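You operate a simulated robot arm through the tools that you are given. There is no shell and no other tool. Be economical: measure what you need, move in short steps, check, and stop when the job is done.

The job below is to be done with a simulated robot arm. You get a single attempt, and the scene is never put back.

Task
Move the vacuum to the grey panels and slide the black panel off the green strip.
Fine: valves one and three shut, valve two open; valve one is shut before the panel moves.

The check looks at the end state, three seconds after you hand in, the way a careful person would. Anything else that was tipped, shoved, dropped, spilled or broken makes it a failure.

Robot
A 7-joint arm with a two-finger parallel gripper on a trunk, on a base that drives. Base frame: it is fixed to the floor where the robot stands at the start and does not move with it; the origin is under the middle of the robot, x ahead of it, y to its left, z up; the surface under the hand at the start is at about z = 0.9. Readings come in m, degrees, newtons and seconds.
With the tool pointing down near the work surface it reaches from about 0.28 to 0.76 m from the robot's upright axis, wherever it stands. Its first joint turns from -143.0 to 143.0 degrees. Places, roughly: beige panel (27x26x4 cm) [5, 4.2, 0.9]; black panel [1.25, 0.25, 1]; black tarp [5.25, 4.5, 0.5]; green panel (34x13x1 cm) [2.1, 0.4, 0.9]; grey panel (34x13x1 cm) [2.8, 0.9, 0.9]; orange panel [5.75, 4, 1]; silver panel [6.5, 4.5, 1]; switch one [0.4, 0.5, 0.8]; valve five [5.3, 5, 0.7]; valve four [4.6, 4.5, 0.7]; valve one [0.7, 0.1, 0.8]; valve six [6, 5.5, 0.7]; valve three [0.5, 0.3, 0.7]; valve two [0.6, 0.1, 0.7]. Payload 3 kg.
Tool frame: the origin (TCP) lies between the finger pads and is the grasp point; the fingertips stand 0.03 m ahead of it; z points along the fingers, y is the line along which they close. The gripper opens to 0.11 m. The fingers are 0.02 m wide and 0.01 m thick; the gripper's body (0.048 by 0.112 m) begins 0.055 m behind the TCP.
Orientation is that of the tool frame in the base frame, as a unit quaternion [x, y, z, w]. With the fingers straight down and closing along the base's y, the tool's x points along the base's -x, its y along +y and its z along -z.

Tools
- The arm moves only by the tool jog_arm. Its argument "targets" is a list of rows, each a list of 3 entries, a list of its own where there are three numbers: the turn, a rotation vector about the tool's x, y, z in units of 8 degrees (1.0 is 8 degrees), then the shift along the tool's x, y, z in units of 50 mm (1.0 is 50 mm), then the opening, from 0 (shut) to 1 (fully open). In form: [[[ax, ay, az], [x, y, z], gripper], ...]. A call has 1 to 8 rows; each row shifts and turns the commanded pose from where the row before left it, along the tool's axes as they then stand. A call with a number of a shift or a turn outside -1 to 1 is refused whole. Each row takes 0.2 s and may step no farther than 0.05 m and 8.6 degrees from the row before; otherwise, or with a gripper value out of range, the whole call is refused. Where a pose cannot be reached the arm comes as near as it can. A force on the tool above 60 N (or 10 N above the force at the start of the call, whichever is more), or a blocked arm, ends the call early, and 0.2 s more pass. The fingers move at their own pace (about 0.153 m/s each) and stop on an object; they squeeze with about 29 N. The grip force told is the motor's: it shows also when the fingers shut on nothing. Time passes only in rows, and 0.2 s behind the last, so rows that do not move let the fingers close. It gives the time, the measured TCP pose, the force on the tool (base axes), the opening and the grip force at its end, in the units of the frame above (readings bear some noise), with the torque about the TCP (base axes, N m) and any sound that the robot's microphone picked up, and new pictures: "pictures" is both (left out), scene, wrist or none.
- Cameras (640 x 400 px; columns grow to the right, rows downward): "scene" is now at [0.5489, 0.3795, 1.0376]; the picture's right is [0.00, -0.79, -0.61], its down [-0.78, -0.38, 0.50] and it looks along [-0.63, 0.47, -0.62] (base axes); focal length 214 px, centre (320, 200). "wrist" rides on the gripper at [0.072, 0.017, -0.104] in the tool frame; the picture's right is [-0.23, 0.97, 0.00], its down [-0.76, -0.18, -0.62] and it looks along [-0.61, -0.14, 0.78] (tool axes); focal length 222 px, centre (320, 200). There is no depth. A picture from a camera that has moved, and an enlarged one, comes with that camera's place and axes in the base frame and with its lens.
- raise_lower(by): slides the trunk up (or, below 0, down) by that many m; the arm and the scene camera ride with it, the base frame stays. It gives what a move gives, with no picture.
- steer(legs): drives the robot by 1 to 6 legs, each [ahead, turn to the left] in m and degrees, along the robot's own axes; the way and the turn of a leg run together, so that a leg with both is an arc; at most 1.5 m and 180 degrees a leg. The arm and the cameras ride along, it lands a little off, and it stops where it bumps. It gives what a move gives, and a new picture of the scene camera.
- head_to(pan, tilt): turns the head with the scene camera to pan (to the left, within 80 degrees either way) and tilt (down, from -29 to 69), counted from straight ahead of the robot. It gives what a move gives, and a new picture of the scene camera.
- close_up(camera, box): a new picture of the part [left, top, right, bottom] of that camera's present view, enlarged. It takes no simulated time.
- close_job(): hands the job in; it is judged then, once.

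Go step by step. Nothing tells you exact positions but the pictures and the camera data: compare them with the known pose of the tool, close in by small moves and look again before you grip or let go. The budget is 120 turns and 260 pictures, counting those below and the enlarged ones. Unless the task says otherwise, let go and move clear before handing in, and close with one line.

The tools are called after "Emit:" by a JSON object that holds its "op" and its "data". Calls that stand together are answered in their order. jog_arm: Moves the arm, as the interface text tells. Its arguments: {"type":"object","properties":{"targets":{"type":"array","items":{"type":"array"}},"pictures":{"type":"string","enum":["both","scene","wrist","none"]}},"required":["targets"]} The other tools are called the same way: raise_lower (by) slides the trunk up or down; steer (legs) drives the base; head_to (pan, tilt) turns the head that bears the scene camera; close_up (camera, box) takes an enlarged picture of a part of a camera's view; close_job () hands the job in.

At the start:

```text
time_s: 0.0
tool_pos: [0.5029, 0.3265, 0.9738]
tcp_rot: [-0.001, 1.0, 0.0, 0.0]
ft_force: [0.1, -0.3, -0.5]
moment: [0.04, -0.04, 0.0]
opening: 0.1101
finger_force: 0.1
trunk travel left (down, up): [-0.225, 0.265]
robot x, y, heading: [-0.0054, 0.018, 0.1]
head pan, tilt: [37.4, 39.1]
```

scene: 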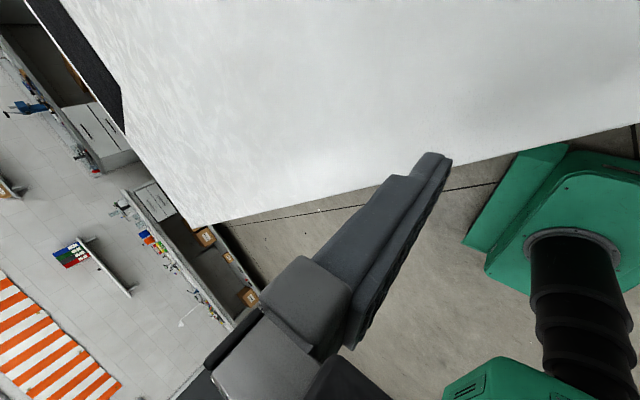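
wrist: 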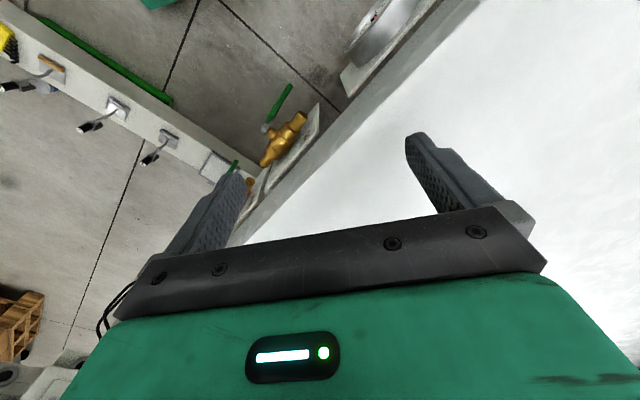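

The view is confusing: the scene picture shows a white surface, the gripper and a green robot body, and the wrist picture shows brass and green-handled valves and a row of switches. I'll turn the head to straight ahead to get my bearings.

Emit:
{"op": "head_to", "data": {"pan": 0, "tilt": 30}}

Emit:
{"op": "close_up", "data": {"camera": "wrist", "box": [0, 0, 400, 250]}}

```text
time_s: 1.0
tool_pos: [0.5015, 0.3271, 0.9747]
tcp_rot: [0.0, 1.0, 0.001, 0.0]
ft_force: [-0.1, -0.2, 0.8]
moment: [0.0, -0.02, 0.0]
opening: 0.1101
finger_force: 0.2
trunk travel left (down, up): [-0.225, 0.265]
robot x, y, heading: [-0.0008, 0.0197, -0.2]
head pan, tilt: [0.0, 30.0]
camera scene: at [0.563, 0.3278, 1.0157], right [0.0, -1.0, 0.0], down [-0.87, 0.0, 0.5], along [-0.5, 0.0, -0.87], focal length 214 px, centre (320, 200)
```

scene: 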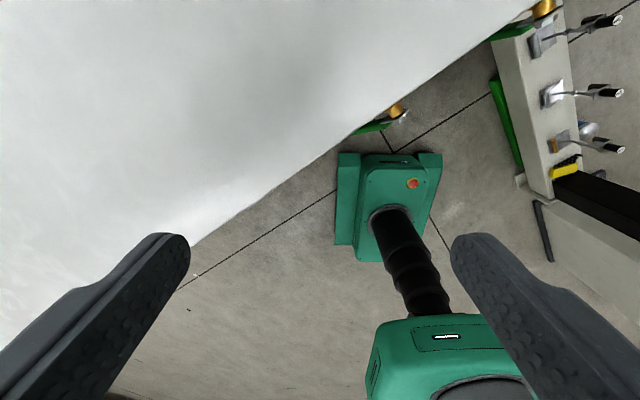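

```text
1.60 times, centred on (200, 125) of wrist
camera zoom: at [0.4293, 0.3427, 1.0801], right [0.23, 0.97, 0.0], down [0.76, -0.18, 0.62], along [0.61, -0.14, -0.78], focal length 355 px, centre (512, 320)
```

zoom: 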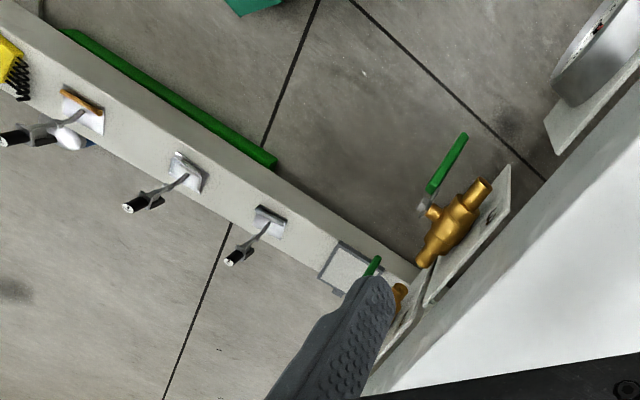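

The scene camera appears to ride close to the hand and look down past the fingers; the white thing is a counter with its edge running diagonally, and the valves sit on its robot-facing side. I'll look further forward.

Emit:
{"op": "head_to", "data": {"pan": 0, "tilt": -29}}

Emit:
{"op": "head_to", "data": {"pan": -70, "tilt": 0}}

Emit:
{"op": "head_to", "data": {"pan": 70, "tilt": 0}}

```text
time_s: 2.3
tool_pos: [0.5023, 0.3251, 0.9756]
tcp_rot: [-0.001, 1.0, 0.001, 0.0]
ft_force: [-0.2, 0.0, -0.2]
moment: [0.0, -0.03, 0.0]
opening: 0.1101
finger_force: 0.0
trunk travel left (down, up): [-0.225, 0.265]
robot x, y, heading: [-0.0014, 0.0201, 0.0]
head pan, tilt: [0.0, -28.6]
camera scene: at [0.6514, 0.3277, 1.0391], right [0.0, -1.0, 0.0], down [-0.88, 0.0, -0.48], along [0.48, 0.0, -0.88], focal length 214 px, centre (320, 200)
```

scene: 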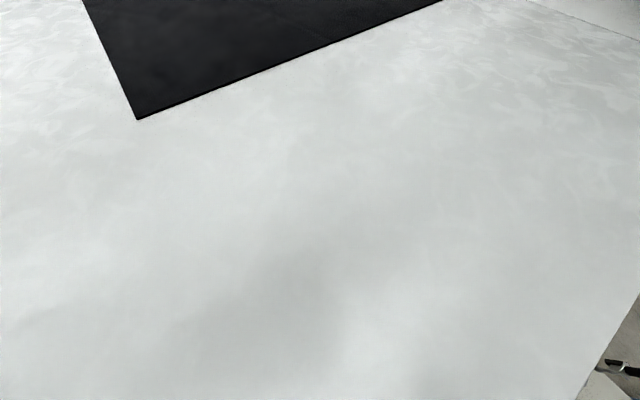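

```text
time_s: 3.7
tool_pos: [0.5014, 0.326, 0.9755]
tcp_rot: [-0.001, 1.0, 0.0, 0.0]
ft_force: [-0.1, -0.3, 0.2]
moment: [-0.03, 0.0, -0.02]
opening: 0.1101
finger_force: 0.1
trunk travel left (down, up): [-0.225, 0.265]
robot x, y, heading: [-0.0021, 0.0197, 0.1]
head pan, tilt: [-70.0, 0.0]
camera scene: at [0.6115, 0.2431, 1.0752], right [0.0, -0.34, 0.94], down [-1.0, 0.0, 0.0], along [0.0, -0.94, -0.34], focal length 214 px, centre (320, 200)
```

scene: 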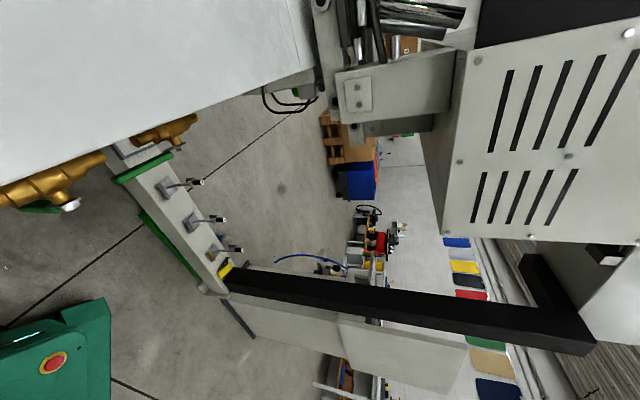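

```text
time_s: 6.0
tool_pos: [0.5022, 0.3266, 0.9751]
tcp_rot: [-0.001, 1.0, 0.0, 0.0]
ft_force: [-0.1, -0.9, -0.2]
moment: [-0.01, 0.03, 0.04]
opening: 0.1101
finger_force: 0.0
trunk travel left (down, up): [-0.225, 0.265]
robot x, y, heading: [-0.0017, 0.0227, -0.1]
head pan, tilt: [70.0, 0.0]
camera scene: at [0.6112, 0.4122, 1.0752], right [0.0, -0.34, -0.94], down [-1.0, 0.0, 0.0], along [0.0, 0.94, -0.34], focal length 214 px, centre (320, 200)
```

scene: 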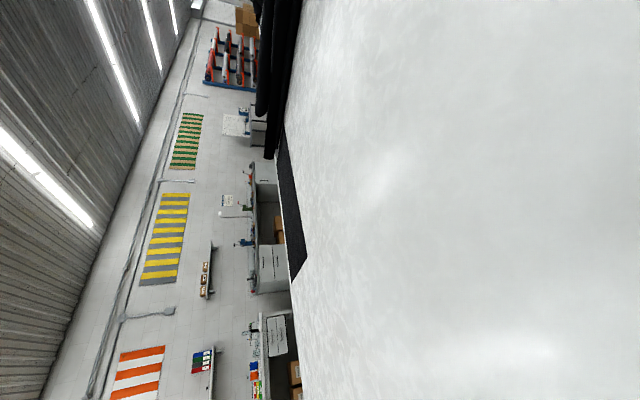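

The table top is at about z=0.9 with a black panel whose near corner is about (0.81, 0.50); valves hang under the table edge. I'll raise the trunk and tilt the hand up for an overview.

Emit:
{"op": "raise_lower", "data": {"by": 0.25}}

Emit:
{"op": "head_to", "data": {"pan": 0, "tilt": -29}}

Emit:
{"op": "jog_arm", "data": {"targets": [[[0, -1, 0], [0, 0, 0], 1], [[0, -1, 0], [0, 0, 0], 1], [[0, -1, 0], [0, 0, 0], 1], [[0, -1, 0], [0, 0, 0], 1]], "pictures": "both"}}

```text
time_s: 8.5
tool_pos: [0.5036, 0.3278, 1.2242]
tcp_rot: [0.0, 1.0, 0.0, 0.0]
ft_force: [0.2, -0.3, 0.2]
moment: [0.0, 0.0, 0.0]
opening: 0.1098
finger_force: 0.1
trunk travel left (down, up): [-0.475, 0.015]
robot x, y, heading: [-0.0006, 0.0186, 0.1]
head pan, tilt: [70.0, 0.0]
```

```text
time_s: 9.9
tool_pos: [0.5025, 0.3271, 1.2259]
tcp_rot: [-0.001, 1.0, 0.0, 0.0]
ft_force: [0.1, 0.0, -0.5]
moment: [0.01, 0.02, 0.04]
opening: 0.11
finger_force: 0.1
trunk travel left (down, up): [-0.475, 0.015]
robot x, y, heading: [0.0002, 0.0159, 0.2]
head pan, tilt: [0.0, -28.6]
camera scene: at [0.6515, 0.3278, 1.289], right [0.0, -1.0, 0.0], down [-0.88, 0.0, -0.48], along [0.48, 0.0, -0.88], focal length 214 px, centre (320, 200)
```

scene: 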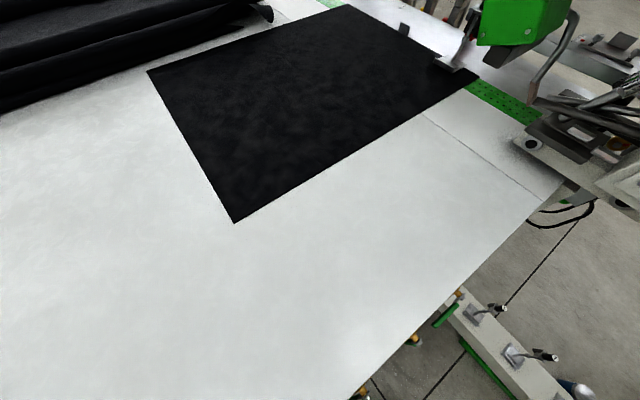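

```text
time_s: 10.9
tool_pos: [0.5032, 0.3259, 1.2251]
tcp_rot: [0.0, 0.961, 0.0, 0.276]
ft_force: [0.0, -0.6, 0.3]
moment: [0.0, 0.0, -0.01]
opening: 0.1101
finger_force: 0.1
trunk travel left (down, up): [-0.475, 0.015]
robot x, y, heading: [-0.0008, 0.0205, 0.0]
head pan, tilt: [0.0, -28.6]
camera scene: at [0.5953, 0.3265, 1.3593], right [0.0, -1.0, 0.0], down [-0.49, 0.0, -0.87], along [0.87, 0.0, -0.49], focal length 214 px, centre (320, 200)
camera wrist: at [0.3856, 0.3414, 1.2759], right [0.19, 0.97, 0.12], down [0.31, -0.18, 0.93], along [0.93, -0.14, -0.34], focal length 222 px, centre (320, 200)
```

scene: 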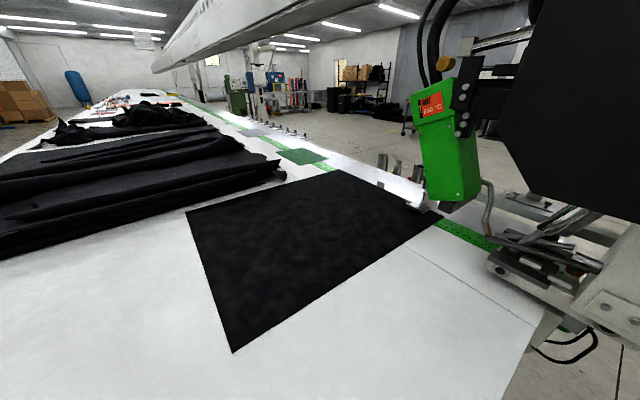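
wrist: 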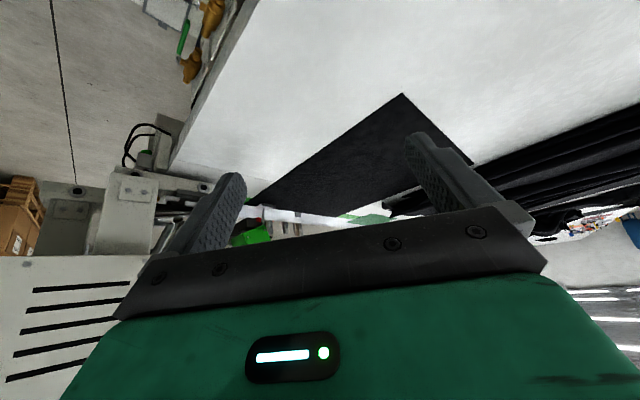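

A tarp-welding table: the black panel lies over the green perforated (vacuum) strip, with a hot-air welder whose nozzle is right at it. Looking closer at the details.

Emit:
{"op": "close_up", "data": {"camera": "scene", "box": [380, 60, 640, 230]}}

Emit:
{"op": "close_up", "data": {"camera": "scene", "box": [180, 80, 400, 220]}}

Emit:
{"op": "close_up", "data": {"camera": "scene", "box": [360, 170, 600, 330]}}

```text
2.35 times, centred on (510, 145) of scene
camera zoom: at [0.5953, 0.3265, 1.3593], right [0.0, -1.0, 0.0], down [-0.49, 0.0, -0.87], along [0.87, 0.0, -0.49], focal length 505 px, centre (-127, 329)
```

zoom: 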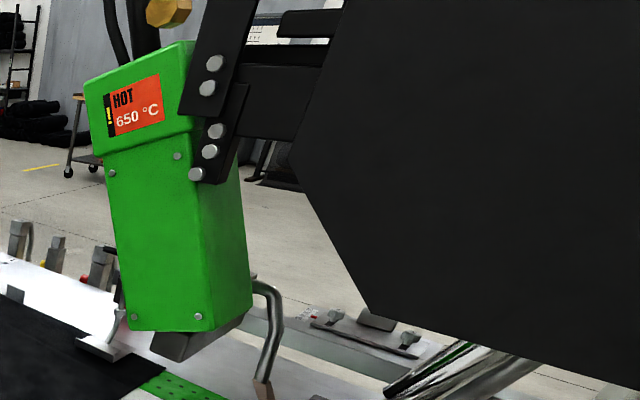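

```text
2.86 times, centred on (290, 150) of scene
camera zoom: at [0.5953, 0.3265, 1.3593], right [0.0, -1.0, 0.0], down [-0.49, 0.0, -0.87], along [0.87, 0.0, -0.49], focal length 613 px, centre (406, 343)
```

zoom: 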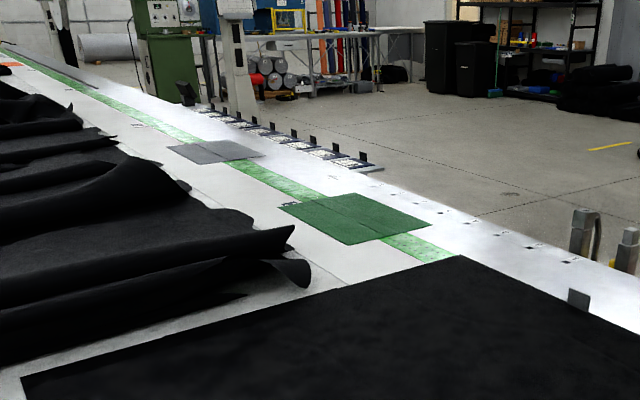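

```text
2.50 times, centred on (480, 250) of scene
camera zoom: at [0.5953, 0.3265, 1.3593], right [0.0, -1.0, 0.0], down [-0.49, 0.0, -0.87], along [0.87, 0.0, -0.49], focal length 536 px, centre (-80, 75)
```

zoom: 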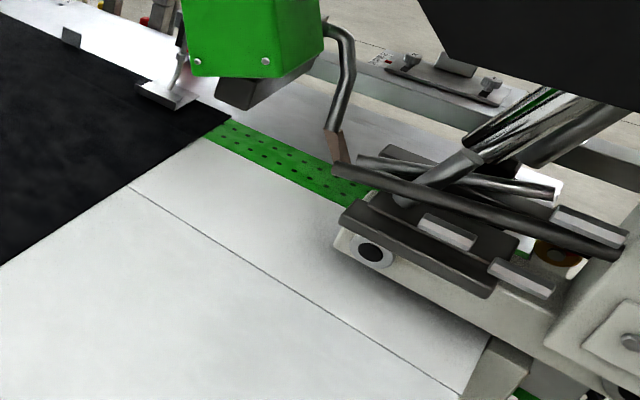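

The geometry is clear: robot at the table's end, strip direction u≈(0.8,0.6), black panel overlapping the strip on the right by roughly 8 cm. Now I'll bring the cameras over to inspect the valves.

Emit:
{"op": "jog_arm", "data": {"targets": [[[0, 0, 0], [0.52, -0.72, 0], 0], [[0, 0, 0], [0.52, -0.72, 0], 0], [[0, 0, 0], [0.52, -0.72, 0], 0], [[0, 0, 0], [0.52, -0.72, 0], 0], [[0, 0, 0], [0.52, -0.72, 0], 0], [[0, 0, 0], [0.52, -0.72, 0], 0], [[0, 0, 0], [0.52, -0.72, 0], 0]], "pictures": "none"}}

Emit:
{"op": "head_to", "data": {"pan": 0, "tilt": 0}}

```text
time_s: 12.5
tool_pos: [0.4298, 0.17, 1.1838]
tcp_rot: [0.0, 0.961, -0.001, 0.276]
ft_force: [0.0, 0.2, -0.3]
moment: [-0.02, -0.02, -0.03]
opening: 0.0001
finger_force: 29.4
out of reach, approached as far as the arm can: row 4, 5, 6, 7
trunk travel left (down, up): [-0.475, 0.015]
robot x, y, heading: [-0.0019, 0.0191, -0.2]
head pan, tilt: [0.0, -28.6]
```

```text
time_s: 13.5
tool_pos: [0.4303, 0.1696, 1.1829]
tcp_rot: [-0.001, 0.962, 0.0, 0.274]
ft_force: [0.7, 1.1, -1.4]
moment: [-0.04, -0.02, 0.03]
opening: 0.0
finger_force: 28.9
trunk travel left (down, up): [-0.475, 0.015]
robot x, y, heading: [0.0011, 0.0151, 0.2]
head pan, tilt: [0.0, 0.0]
camera scene: at [0.5008, 0.1703, 1.2769], right [0.0, -1.0, 0.0], down [-0.85, 0.0, -0.53], along [0.53, 0.0, -0.85], focal length 214 px, centre (320, 200)
```

scene: 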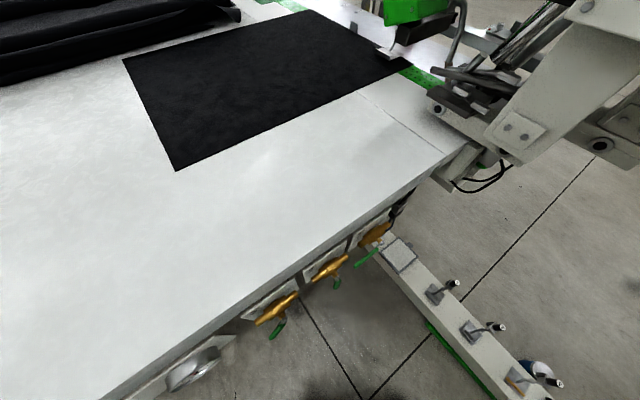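

Emit:
{"op": "close_up", "data": {"camera": "scene", "box": [230, 200, 430, 350]}}

Emit:
{"op": "head_to", "data": {"pan": 0, "tilt": 35}}

```text
2.67 times, centred on (330, 275) of scene
camera zoom: at [0.5008, 0.1703, 1.2769], right [0.0, -1.0, 0.0], down [-0.85, 0.0, -0.53], along [0.53, 0.0, -0.85], focal length 572 px, centre (293, 0)
```

zoom: 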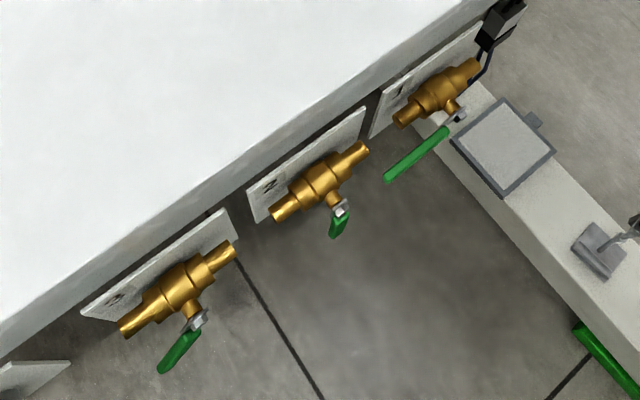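

```text
time_s: 14.5
tool_pos: [0.429, 0.1702, 1.1844]
tcp_rot: [0.0, 0.961, 0.0, 0.275]
ft_force: [-0.5, -0.2, -0.7]
moment: [0.02, 0.02, -0.03]
opening: 0.0
finger_force: 29.1
trunk travel left (down, up): [-0.475, 0.015]
robot x, y, heading: [-0.0017, 0.0168, -0.0]
head pan, tilt: [0.0, 35.0]
camera scene: at [0.4521, 0.1702, 1.2488], right [0.0, -1.0, 0.0], down [-1.0, 0.0, 0.05], along [-0.05, 0.0, -1.0], focal length 214 px, centre (320, 200)
```

scene: 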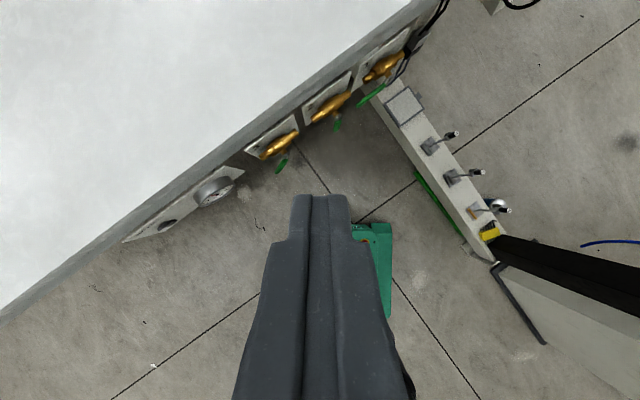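

Valve 1's lever lies along its body (open), valve 2's appears across; valve 3's is at an angle I need to see head-on. The floor behind is clear, so I'll back off and lower the trunk for a frontal view.

Emit:
{"op": "steer", "data": {"legs": [[-0.3, 0]]}}

Emit:
{"op": "raise_lower", "data": {"by": -0.3}}

Emit:
{"op": "head_to", "data": {"pan": 20, "tilt": -15}}

```text
time_s: 16.5
tool_pos: [0.1283, 0.1686, 1.1833]
tcp_rot: [0.001, 0.961, 0.0, 0.275]
ft_force: [0.8, -0.9, -0.1]
moment: [-0.01, -0.03, -0.02]
opening: 0.0
finger_force: 28.6
trunk travel left (down, up): [-0.475, 0.015]
robot x, y, heading: [-0.3029, 0.0181, -0.5]
head pan, tilt: [0.0, 35.0]
camera scene: at [0.1511, 0.1688, 1.2488], right [0.0, -1.0, 0.0], down [-1.0, 0.0, 0.05], along [-0.05, 0.0, -1.0], focal length 214 px, centre (320, 200)
```

scene: 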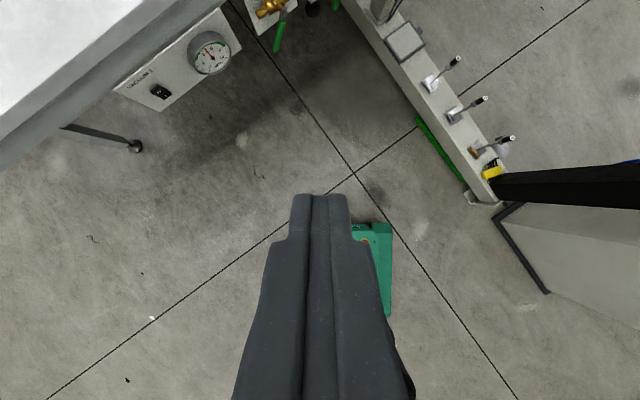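

```text
time_s: 19.5
tool_pos: [0.1269, 0.1671, 0.8833]
tcp_rot: [0.001, 0.962, -0.001, 0.275]
ft_force: [0.2, -0.3, -0.8]
moment: [-0.02, -0.01, 0.02]
opening: 0.0002
finger_force: 29.5
trunk travel left (down, up): [-0.175, 0.315]
robot x, y, heading: [-0.3024, 0.0179, -0.4]
head pan, tilt: [0.0, 35.0]
```

```text
time_s: 20.7
tool_pos: [0.1283, 0.1674, 0.8833]
tcp_rot: [0.002, 0.961, 0.0, 0.275]
ft_force: [-0.2, 0.2, 0.8]
moment: [0.0, 0.01, 0.03]
opening: 0.0
finger_force: 28.9
trunk travel left (down, up): [-0.175, 0.315]
robot x, y, heading: [-0.3041, 0.0186, -0.5]
head pan, tilt: [20.0, -15.0]
camera scene: at [0.2113, 0.1962, 1.0014], right [0.18, -0.94, -0.29], down [-0.69, 0.09, -0.72], along [0.7, 0.33, -0.63], focal length 214 px, centre (320, 200)
```

scene: 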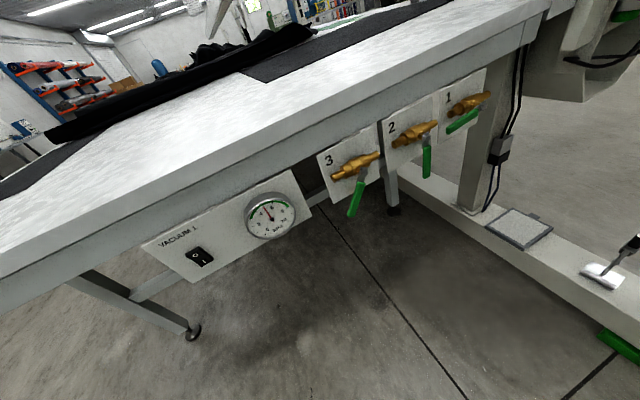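

Emit:
{"op": "close_up", "data": {"camera": "scene", "box": [310, 60, 510, 230]}}

Emit:
{"op": "close_up", "data": {"camera": "scene", "box": [140, 160, 320, 290]}}

```text
2.35 times, centred on (410, 145) of scene
camera zoom: at [0.2113, 0.1962, 1.0014], right [0.18, -0.94, -0.29], down [-0.69, 0.09, -0.72], along [0.7, 0.33, -0.63], focal length 505 px, centre (108, 329)
```

zoom: 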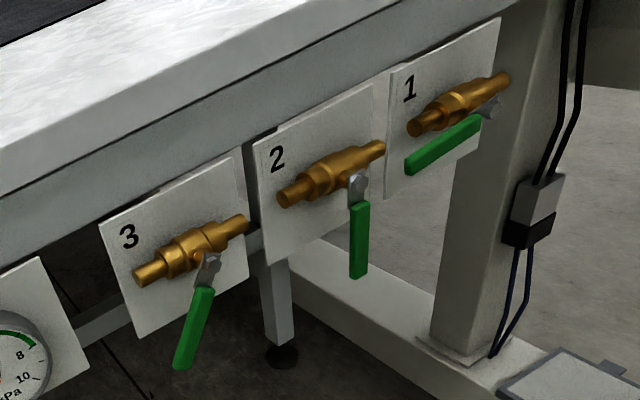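

```text
3.08 times, centred on (230, 225) of scene
camera zoom: at [0.2113, 0.1962, 1.0014], right [0.18, -0.94, -0.29], down [-0.69, 0.09, -0.72], along [0.7, 0.33, -0.63], focal length 660 px, centre (597, 123)
```

zoom: 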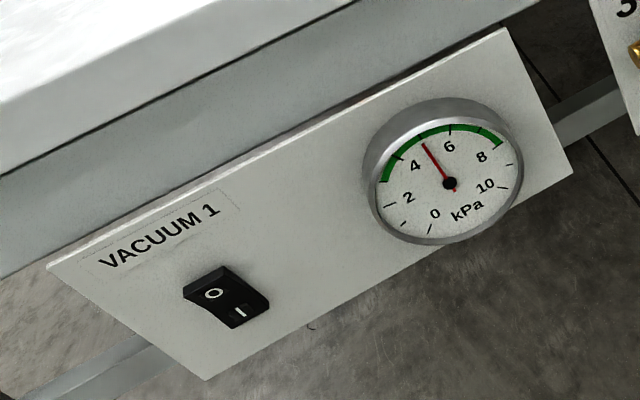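

Head-on, valve 1 is fully open (lever horizontal, pointing left), valve 2 is shut (lever straight down), and valve 3's lever is about 30° off vertical, so it is part-open and must be pushed fully down. Triangulated lever pivots: V1 (0.687,0.021,0.78), V2 (0.607,0.132,0.775), V3 (0.523,0.245,0.778), levers ~9 cm long. Next I put the tool horizontal, facing the valve plates.

Emit:
{"op": "jog_arm", "data": {"targets": [[[0, 0, 0], [-0.84, 0, 0.52], 0], [[0, 0, 0], [-0.84, 0, 0.52], 0], [[0, 0, 0], [-0.84, 0, 0.52], 0], [[0, -1, 0], [0, 0, 0], 0], [[0, -1, 0], [0, 0, 0], 0], [[0, -1, 0], [0, 0, 0], 0], [[0, -1, 0], [0, 0, 0], 0], [[0, -1, 0], [0, 0, 0], 0]], "pictures": "none"}}

Emit:
{"op": "jog_arm", "data": {"targets": [[[0, -1, 0], [0, 0, 0], 0], [[0, -1, 0], [0, 0, 0], 0], [[0, -0.25, 0], [0, 0, 0], 0], [[-1, 0, 0], [0, 0, 0], 0], [[-1, 0, 0], [0, 0, 0], 0], [[-1, 0, 0], [0, 0, 0], 0], [[-1, 0, 0], [0, 0, 0], 0], [[-0.6, 0, 0], [0, 0, 0], 0]], "pictures": "both"}}

```text
time_s: 22.5
tool_pos: [0.276, 0.1684, 0.8855]
tcp_rot: [0.001, 0.848, -0.001, 0.53]
ft_force: [0.1, -0.1, -0.5]
moment: [0.01, -0.02, 0.01]
opening: 0.0
finger_force: 29.0
out of reach, approached as far as the arm can: row 8
trunk travel left (down, up): [-0.175, 0.315]
robot x, y, heading: [-0.3032, 0.017, -0.3]
head pan, tilt: [20.0, -15.0]
```

```text
time_s: 24.3
tool_pos: [0.3086, 0.1754, 0.9275]
tcp_rot: [-0.188, 0.758, 0.251, 0.571]
ft_force: [-0.1, 1.1, 0.2]
moment: [-0.03, 0.03, 0.01]
opening: 0.0001
finger_force: 29.1
out of reach, approached as far as the arm can: row 1, 2, 4
trunk travel left (down, up): [-0.175, 0.315]
robot x, y, heading: [-0.3035, 0.0173, -0.3]
head pan, tilt: [20.0, -15.0]
camera scene: at [0.286, 0.1659, 1.0726], right [0.8, -0.55, -0.23], down [-0.13, 0.22, -0.97], along [0.58, 0.81, 0.1], focal length 214 px, centre (320, 200)
camera wrist: at [0.198, 0.1267, 0.8853], right [-0.5, 0.78, 0.38], down [-0.17, -0.52, 0.84], along [0.85, 0.35, 0.39], focal length 222 px, centre (320, 200)
```

scene: 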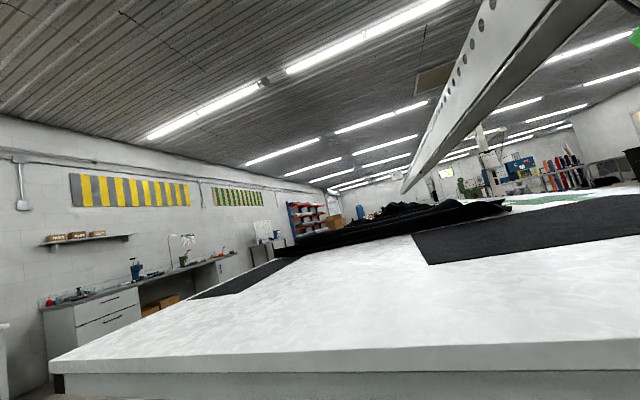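
wrist: 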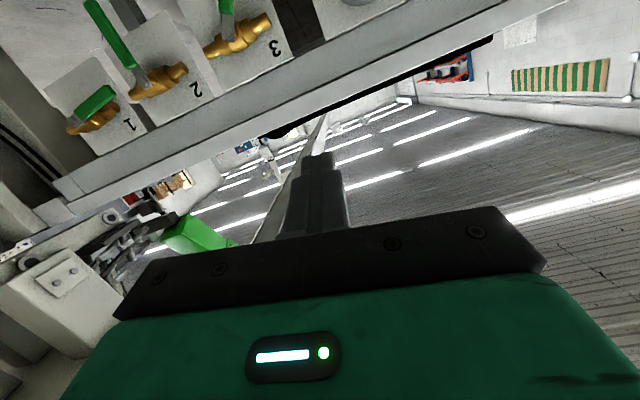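

The tool now points toward the plates but is rolled about 10° and pitched 12° down; I'll level it.

Emit:
{"op": "jog_arm", "data": {"targets": [[[0, 0, -0.6], [0, 0, 0], 0], [[0, 0, -0.6], [0, 0, 0], 0], [[0, -0.8, 0], [0, 0, 0], 0], [[0, -0.8, 0], [0, 0, 0], 0]], "pictures": "none"}}

Emit:
{"op": "raise_lower", "data": {"by": -0.16}}

Emit:
{"op": "head_to", "data": {"pan": 0, "tilt": 30}}

```text
time_s: 25.3
tool_pos: [0.3087, 0.1767, 0.9285]
tcp_rot: [-0.228, 0.669, 0.23, 0.669]
ft_force: [-0.6, 1.5, -0.4]
moment: [-0.01, 0.02, 0.0]
opening: 0.0001
finger_force: 29.4
trunk travel left (down, up): [-0.175, 0.315]
robot x, y, heading: [-0.3013, 0.0155, -0.4]
head pan, tilt: [20.0, -15.0]
```

```text
time_s: 27.1
tool_pos: [0.3086, 0.1757, 0.7683]
tcp_rot: [-0.228, 0.669, 0.229, 0.669]
ft_force: [0.3, -0.1, 0.3]
moment: [0.01, 0.0, -0.01]
opening: 0.0
finger_force: 28.8
trunk travel left (down, up): [-0.015, 0.475]
robot x, y, heading: [-0.3016, 0.0193, -0.2]
head pan, tilt: [20.0, -15.0]
```

```text
time_s: 28.3
tool_pos: [0.3087, 0.1761, 0.7678]
tcp_rot: [-0.227, 0.67, 0.229, 0.669]
ft_force: [-0.5, 0.3, -0.5]
moment: [0.0, 0.01, 0.03]
opening: 0.0001
finger_force: 28.8
trunk travel left (down, up): [-0.015, 0.475]
robot x, y, heading: [-0.3042, 0.0208, -0.2]
head pan, tilt: [0.0, 30.0]
camera scene: at [0.2763, 0.1525, 0.8305], right [0.61, -0.79, 0.0], down [-0.4, -0.3, -0.87], along [0.68, 0.53, -0.5], focal length 214 px, centre (320, 200)
```

scene: 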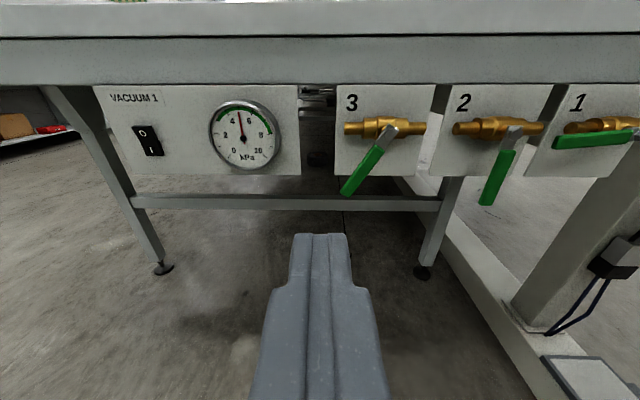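

This gives a clean head-on view with the tool level. I'll drive 0.2 m ahead, where the closed fingertips stop between valves 2 and 3 and still clear of the levers.

Emit:
{"op": "steer", "data": {"legs": [[0.2, 0]]}}

```text
time_s: 29.9
tool_pos: [0.5082, 0.1746, 0.7676]
tcp_rot: [-0.227, 0.67, 0.229, 0.669]
ft_force: [0.3, -0.8, -0.4]
moment: [-0.01, 0.0, -0.02]
opening: 0.0
finger_force: 28.6
trunk travel left (down, up): [-0.015, 0.475]
robot x, y, heading: [-0.1022, 0.0175, -0.5]
head pan, tilt: [0.0, 30.0]
camera scene: at [0.4769, 0.15, 0.8304], right [0.61, -0.79, 0.0], down [-0.4, -0.3, -0.87], along [0.69, 0.53, -0.5], focal length 214 px, centre (320, 200)
```

scene: 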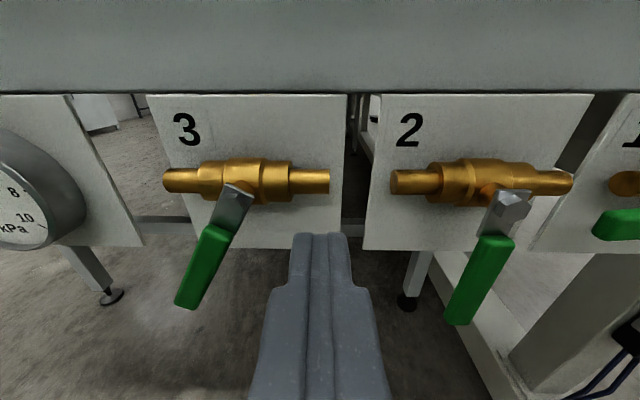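

The tool pose agrees with my estimate. I'll do valve 3 first (a small push to the right): back off 2 cm, then go to the left side of its lever.

Emit:
{"op": "jog_arm", "data": {"targets": [[[0, 0, 0], [0, 0, -0.4], 0], [[0, 0, 0], [0.15, 0.8, 0], 0], [[0, 0, 0], [0.15, 0.8, 0], 0], [[0, 0, 0], [0.15, 0.7, 0], 0], [[0, 0, 0], [0, 0, 0], 0]], "pictures": "scene"}}

```text
time_s: 31.1
tool_pos: [0.4933, 0.1852, 0.7756]
tcp_rot: [-0.226, 0.67, 0.23, 0.669]
ft_force: [0.9, 0.4, -0.8]
moment: [0.03, 0.01, -0.03]
opening: 0.0
finger_force: 28.7
out of reach, approached as far as the arm can: row 2, 3, 4
trunk travel left (down, up): [-0.015, 0.475]
robot x, y, heading: [-0.1022, 0.0126, -0.5]
head pan, tilt: [0.0, 30.0]
camera scene: at [0.461, 0.1613, 0.8387], right [0.61, -0.79, 0.0], down [-0.4, -0.3, -0.87], along [0.69, 0.53, -0.5], focal length 214 px, centre (320, 200)
```

scene: 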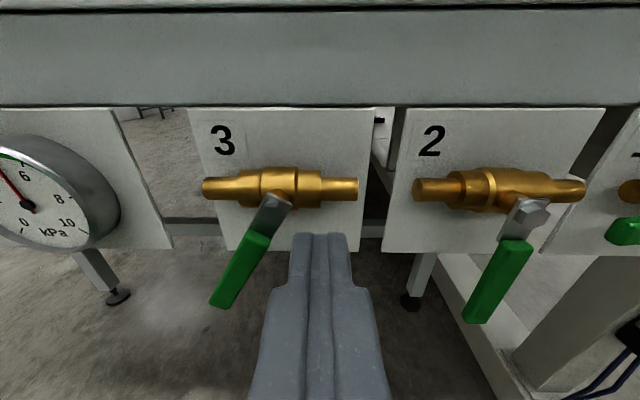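

The arm is at the inner edge of its reach here. I'll back the base off 0.15 m and extend the arm instead.

Emit:
{"op": "steer", "data": {"legs": [[-0.15, 0]]}}

Emit:
{"op": "jog_arm", "data": {"targets": [[[0, 0, 0], [0, 0, 0.8], 0], [[0, 0, 0], [0, 0, 0.8], 0], [[0, 0, 0], [0, 0, 0.6], 0], [[0, 0, 0], [0, 0.5, 0], 0], [[0, 0, 0], [0, 0.5, 0], 0], [[0, 0, 0], [0, 0, 0], 0]], "pictures": "scene"}}

```text
time_s: 32.4
tool_pos: [0.3434, 0.1876, 0.7764]
tcp_rot: [-0.227, 0.67, 0.23, 0.668]
ft_force: [0.5, 0.7, -0.2]
moment: [0.01, -0.02, 0.04]
opening: 0.0
finger_force: 29.5
trunk travel left (down, up): [-0.015, 0.475]
robot x, y, heading: [-0.2516, 0.0174, -0.7]
head pan, tilt: [0.0, 30.0]
camera scene: at [0.3113, 0.1635, 0.8387], right [0.61, -0.79, 0.0], down [-0.4, -0.3, -0.87], along [0.68, 0.53, -0.5], focal length 214 px, centre (320, 200)
```

scene: 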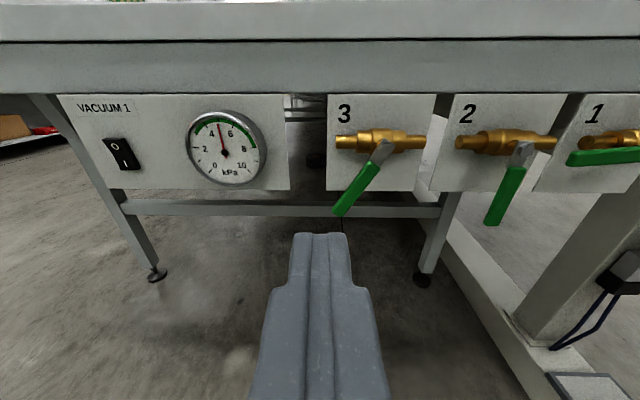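

```text
time_s: 33.8
tool_pos: [0.4003, 0.2923, 0.7772]
tcp_rot: [-0.227, 0.67, 0.23, 0.669]
ft_force: [0.1, 0.2, 0.4]
moment: [0.0, 0.02, 0.01]
opening: 0.0
finger_force: 29.0
trunk travel left (down, up): [-0.015, 0.475]
robot x, y, heading: [-0.2538, 0.0186, -0.3]
head pan, tilt: [0.0, 30.0]
camera scene: at [0.3679, 0.2683, 0.8386], right [0.61, -0.79, 0.0], down [-0.4, -0.3, -0.87], along [0.68, 0.53, -0.5], focal length 214 px, centre (320, 200)
```

scene: 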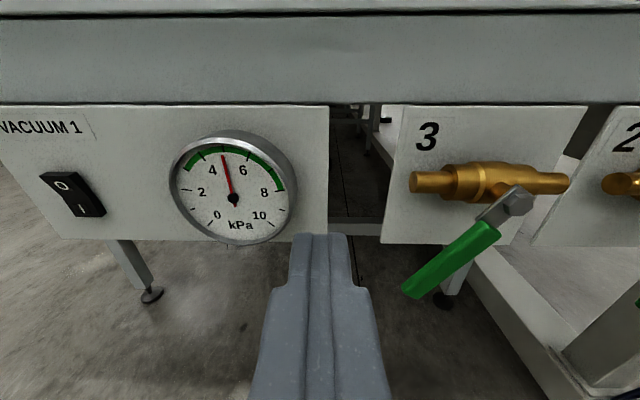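

Good, reachable now. Moving to the left of valve 3's lever (n≈-0.046, z≈0.745), then forward.

Emit:
{"op": "jog_arm", "data": {"targets": [[[0, 0, 0], [0.32, -0.45, 0], 0], [[0, 0, 0], [0.32, -0.45, 0], 0], [[0, 0, 0], [0, 0, 0.45], 0], [[0, 0, 0], [0, 0, 0.45], 0], [[0, 0, 0], [0, 0, 0], 0]], "pictures": "both"}}

```text
time_s: 35.0
tool_pos: [0.4623, 0.2863, 0.7461]
tcp_rot: [-0.227, 0.67, 0.229, 0.669]
ft_force: [0.1, -0.1, 0.4]
moment: [-0.03, 0.03, 0.01]
opening: 0.0001
finger_force: 28.8
trunk travel left (down, up): [-0.015, 0.475]
robot x, y, heading: [-0.2523, 0.0207, -0.5]
head pan, tilt: [0.0, 30.0]
camera scene: at [0.43, 0.2626, 0.808], right [0.61, -0.79, 0.0], down [-0.4, -0.3, -0.87], along [0.68, 0.53, -0.5], focal length 214 px, centre (320, 200)
camera wrist: at [0.3693, 0.2356, 0.6744], right [-0.59, 0.77, 0.23], down [-0.38, -0.52, 0.76], along [0.71, 0.36, 0.61], focal length 222 px, centre (320, 200)
```

scene: 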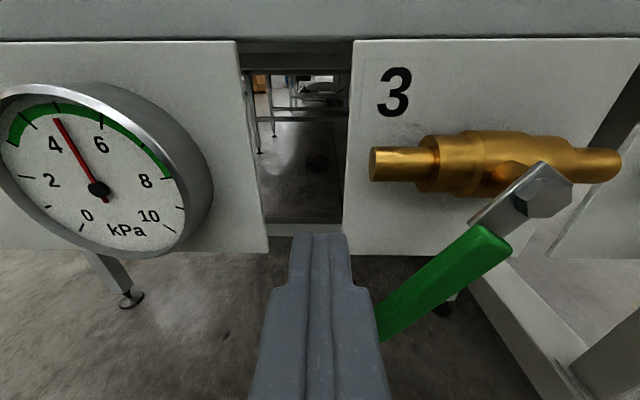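
wrist: 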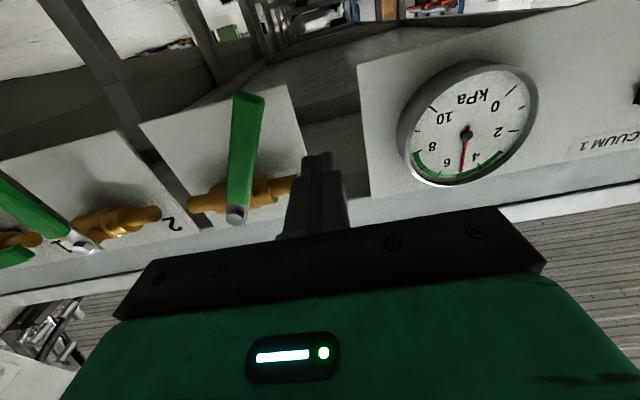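

Finger is left of valve 3's lever, tip just past the lever plane. Pushing along an arc down-right.

Emit:
{"op": "jog_arm", "data": {"targets": [[[0, 0, 0], [0.28, -0.38, 0], 0], [[0, 0, 0], [0.24, -0.28, 0], 0], [[0, 0, 0], [0.14, -0.32, 0], 0], [[0, 0, 0], [0, -0.1, 0], 0], [[0, 0, 0], [0, 0, 0], 0]], "pictures": "scene"}}

```text
time_s: 36.2
tool_pos: [0.4969, 0.2439, 0.7111]
tcp_rot: [-0.227, 0.67, 0.229, 0.669]
ft_force: [-0.3, -0.5, -0.4]
moment: [0.04, 0.02, -0.03]
opening: 0.0002
finger_force: 29.0
trunk travel left (down, up): [-0.015, 0.475]
robot x, y, heading: [-0.2523, 0.0185, -0.5]
head pan, tilt: [0.0, 30.0]
camera scene: at [0.4639, 0.2186, 0.7739], right [0.61, -0.79, 0.0], down [-0.4, -0.3, -0.87], along [0.68, 0.53, -0.5], focal length 214 px, centre (320, 200)
```

scene: 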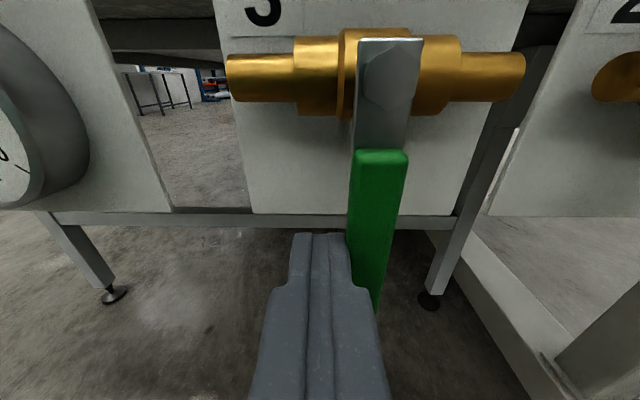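

Valve 3's lever is now essentially vertical. A small extra nudge to feel for the stop.

Emit:
{"op": "jog_arm", "data": {"targets": [[[0, 0, 0], [0, -0.06, 0], 0], [[0, 0, 0], [0, -0.06, 0], 0], [[0, 0, 0], [0, 0, 0], 0]], "pictures": "scene"}}

```text
time_s: 37.0
tool_pos: [0.4972, 0.241, 0.711]
tcp_rot: [-0.23, 0.67, 0.23, 0.667]
ft_force: [-23.1, 20.5, -3.6]
moment: [-0.21, -0.11, 0.43]
opening: 0.0
finger_force: 28.9
trunk travel left (down, up): [-0.015, 0.475]
robot x, y, heading: [-0.2514, 0.0199, -0.6]
head pan, tilt: [0.0, 30.0]
camera scene: at [0.4657, 0.2178, 0.7741], right [0.62, -0.79, 0.0], down [-0.4, -0.31, -0.86], along [0.68, 0.53, -0.5], focal length 214 px, centre (320, 200)
```

scene: 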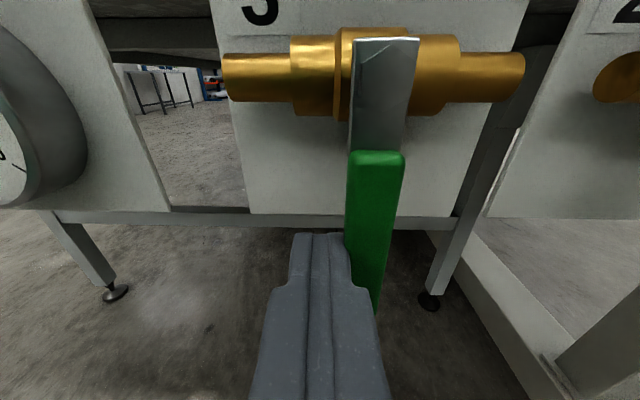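

Hit the hard stop (~30 N): valve 3 is shut. Now back off, retract and move across to above valve 1's lever.

Emit:
{"op": "jog_arm", "data": {"targets": [[[0, 0, 0], [0, 0.25, 0], 0], [[0, 0, 0], [0, 0, -0.95], 0], [[0, 0, 0], [-0.42, -0.8, 0], 0], [[0, 0, 0], [-0.42, -0.8, 0], 0], [[0, 0, 0], [-0.42, -0.8, 0], 0], [[0, 0, 0], [-0.42, -0.8, 0], 0], [[0, 0, 0], [-0.42, -0.8, 0], 0], [[0, 0, 0], [0, -0.7, 0], 0]], "pictures": "scene"}}

```text
time_s: 38.8
tool_pos: [0.5995, 0.0337, 0.8191]
tcp_rot: [-0.228, 0.669, 0.229, 0.669]
ft_force: [-0.6, 0.6, -0.2]
moment: [-0.04, 0.0, -0.04]
opening: 0.0
finger_force: 28.9
trunk travel left (down, up): [-0.015, 0.475]
robot x, y, heading: [-0.2511, 0.0178, -0.3]
head pan, tilt: [0.0, 30.0]
camera scene: at [0.567, 0.0092, 0.8811], right [0.61, -0.79, 0.0], down [-0.4, -0.3, -0.87], along [0.68, 0.53, -0.5], focal length 214 px, centre (320, 200)
```

scene: 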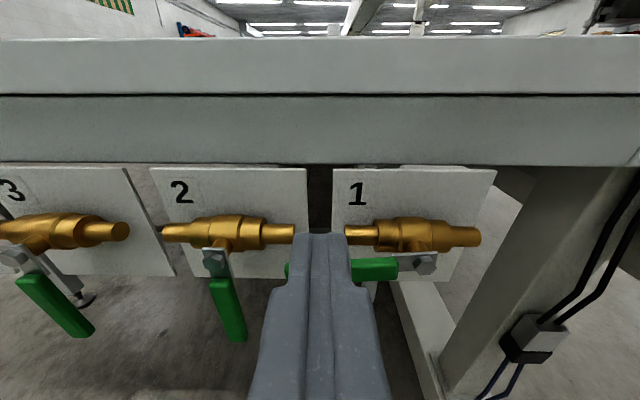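

Above valve 1's lever. Moving forward 4 cm, then pressing down along the arc, first part.

Emit:
{"op": "jog_arm", "data": {"targets": [[[0, 0, 0], [0, 0, 0.78], 0], [[0, 0, 0], [0.46, 0, 0], 0], [[0, 0, 0], [0.44, 0.04, 0], 0], [[0, 0, 0], [0.44, -0.12, 0], 0], [[0, 0, 0], [0, 0, 0], 0]], "pictures": "scene"}}

```text
time_s: 40.0
tool_pos: [0.632, 0.0551, 0.7512]
tcp_rot: [-0.227, 0.67, 0.23, 0.669]
ft_force: [0.8, 0.6, -1.3]
moment: [0.0, -0.02, 0.05]
opening: 0.0001
finger_force: 28.9
trunk travel left (down, up): [-0.015, 0.475]
robot x, y, heading: [-0.2533, 0.0201, -0.5]
head pan, tilt: [0.0, 30.0]
camera scene: at [0.6004, 0.0307, 0.8136], right [0.61, -0.79, 0.0], down [-0.4, -0.3, -0.87], along [0.68, 0.53, -0.5], focal length 214 px, centre (320, 200)
```

scene: 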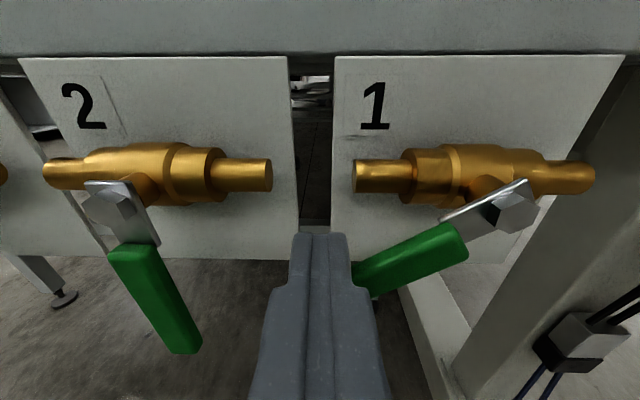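

Valve 1's lever is moving down. Continuing the arc.

Emit:
{"op": "jog_arm", "data": {"targets": [[[0, 0, 0], [0.36, -0.28, 0], 0], [[0, 0, 0], [0.2, -0.28, 0], 0], [[0, 0, 0], [0.12, -0.31, 0], 0], [[0, 0, 0], [0, -0.06, 0], 0], [[0, 0, 0], [0, -0.06, 0], 0], [[0, 0, 0], [0, 0, 0], 0]], "pictures": "scene"}}

```text
time_s: 41.4
tool_pos: [0.6626, 0.0163, 0.7163]
tcp_rot: [-0.229, 0.669, 0.23, 0.669]
ft_force: [-0.8, 2.7, 0.3]
moment: [-0.05, 0.03, 0.03]
opening: 0.0002
finger_force: 28.6
trunk travel left (down, up): [-0.015, 0.475]
robot x, y, heading: [-0.2525, 0.0186, -0.3]
head pan, tilt: [0.0, 30.0]
camera scene: at [0.6291, -0.0077, 0.7784], right [0.61, -0.79, 0.0], down [-0.4, -0.3, -0.87], along [0.68, 0.53, -0.5], focal length 214 px, centre (320, 200)
```

scene: 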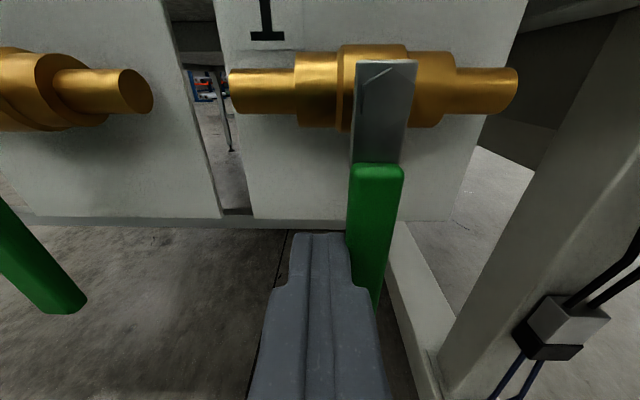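

One more nudge to feel the stop of valve 1.

Emit:
{"op": "jog_arm", "data": {"targets": [[[0, 0, 0], [0, -0.06, 0], 0], [[0, 0, 0], [0, -0.06, 0], 0], [[0, 0, 0], [0, 0, 0], 0]], "pictures": "none"}}

```text
time_s: 42.2
tool_pos: [0.664, 0.015, 0.7147]
tcp_rot: [-0.231, 0.668, 0.232, 0.668]
ft_force: [-34.3, 23.3, 0.4]
moment: [-0.13, -0.33, 0.52]
opening: 0.0
finger_force: 28.9
trunk travel left (down, up): [-0.015, 0.475]
robot x, y, heading: [-0.2504, 0.0184, -0.4]
head pan, tilt: [0.0, 30.0]
```

Valve 1 is against its shut stop (~40 N). Now I move left to the right-hand side of valve 2's lever.

Emit:
{"op": "jog_arm", "data": {"targets": [[[0, 0, 0], [0, 0.6, 0], 0], [[0, 0, 0], [0, 0.6, 0], 0], [[0, 0, 0], [0, 0.5, 0], 0], [[0, 0, 0], [0, 0, 0], 0]], "pictures": "scene"}}

```text
time_s: 43.2
tool_pos: [0.6139, 0.0781, 0.7144]
tcp_rot: [-0.227, 0.67, 0.229, 0.669]
ft_force: [-0.4, -0.3, -0.5]
moment: [-0.02, 0.01, 0.0]
opening: 0.0001
finger_force: 29.5
trunk travel left (down, up): [-0.015, 0.475]
robot x, y, heading: [-0.25, 0.0158, -0.3]
head pan, tilt: [0.0, 30.0]
camera scene: at [0.582, 0.0538, 0.7763], right [0.61, -0.79, 0.0], down [-0.4, -0.3, -0.87], along [0.68, 0.53, -0.5], focal length 214 px, centre (320, 200)
```

scene: 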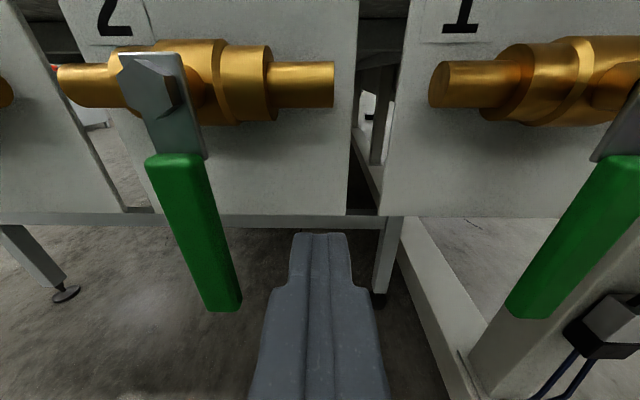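

Valve 1 hangs vertical. Pushing valve 2's lever left and up along its arc.

Emit:
{"op": "jog_arm", "data": {"targets": [[[0, 0, 0], [0, 0.62, 0], 0], [[0, 0, 0], [0.04, 0.33, 0], 0], [[0, 0, 0], [-0.06, 0.33, 0], 0], [[0, 0, 0], [-0.14, 0.3, 0], 0], [[0, 0, 0], [-0.2, 0.26, 0], 0], [[0, 0, 0], [0, 0, 0], 0]], "pictures": "scene"}}

```text
time_s: 44.6
tool_pos: [0.5573, 0.1487, 0.7322]
tcp_rot: [-0.228, 0.67, 0.229, 0.669]
ft_force: [0.5, -0.2, -0.1]
moment: [-0.01, -0.03, 0.02]
opening: 0.0
finger_force: 29.6
trunk travel left (down, up): [-0.015, 0.475]
robot x, y, heading: [-0.2507, 0.0152, -0.2]
head pan, tilt: [0.0, 30.0]
camera scene: at [0.5251, 0.1255, 0.7952], right [0.61, -0.79, 0.0], down [-0.4, -0.3, -0.87], along [0.68, 0.53, -0.5], focal length 214 px, centre (320, 200)
```

scene: 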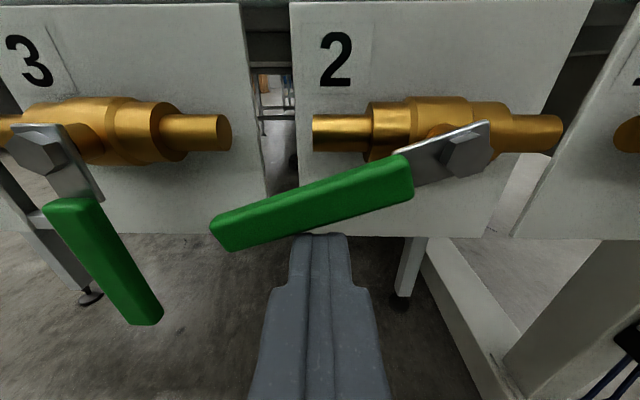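

Emit:
{"op": "jog_arm", "data": {"targets": [[[0, 0, 0], [-0.27, 0.22, 0], 0], [[0, 0, 0], [-0.31, 0.12, 0], 0], [[0, 0, 0], [-0.08, 0, 0], 0], [[0, 0, 0], [0, 0, 0], 0]], "pictures": "scene"}}

```text
time_s: 45.6
tool_pos: [0.5484, 0.1625, 0.7575]
tcp_rot: [-0.226, 0.675, 0.229, 0.664]
ft_force: [7.7, -9.3, -58.2]
moment: [-0.6, 1.17, -0.73]
opening: 0.0
finger_force: 29.6
trunk travel left (down, up): [-0.015, 0.475]
robot x, y, heading: [-0.2513, 0.0182, -0.5]
head pan, tilt: [0.0, 30.0]
camera scene: at [0.5174, 0.1388, 0.8196], right [0.61, -0.79, -0.01], down [-0.41, -0.31, -0.86], along [0.68, 0.53, -0.51], focal length 214 px, centre (320, 200)
```

scene: 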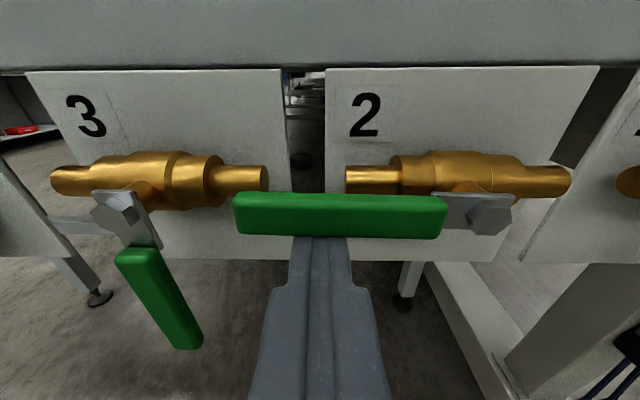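

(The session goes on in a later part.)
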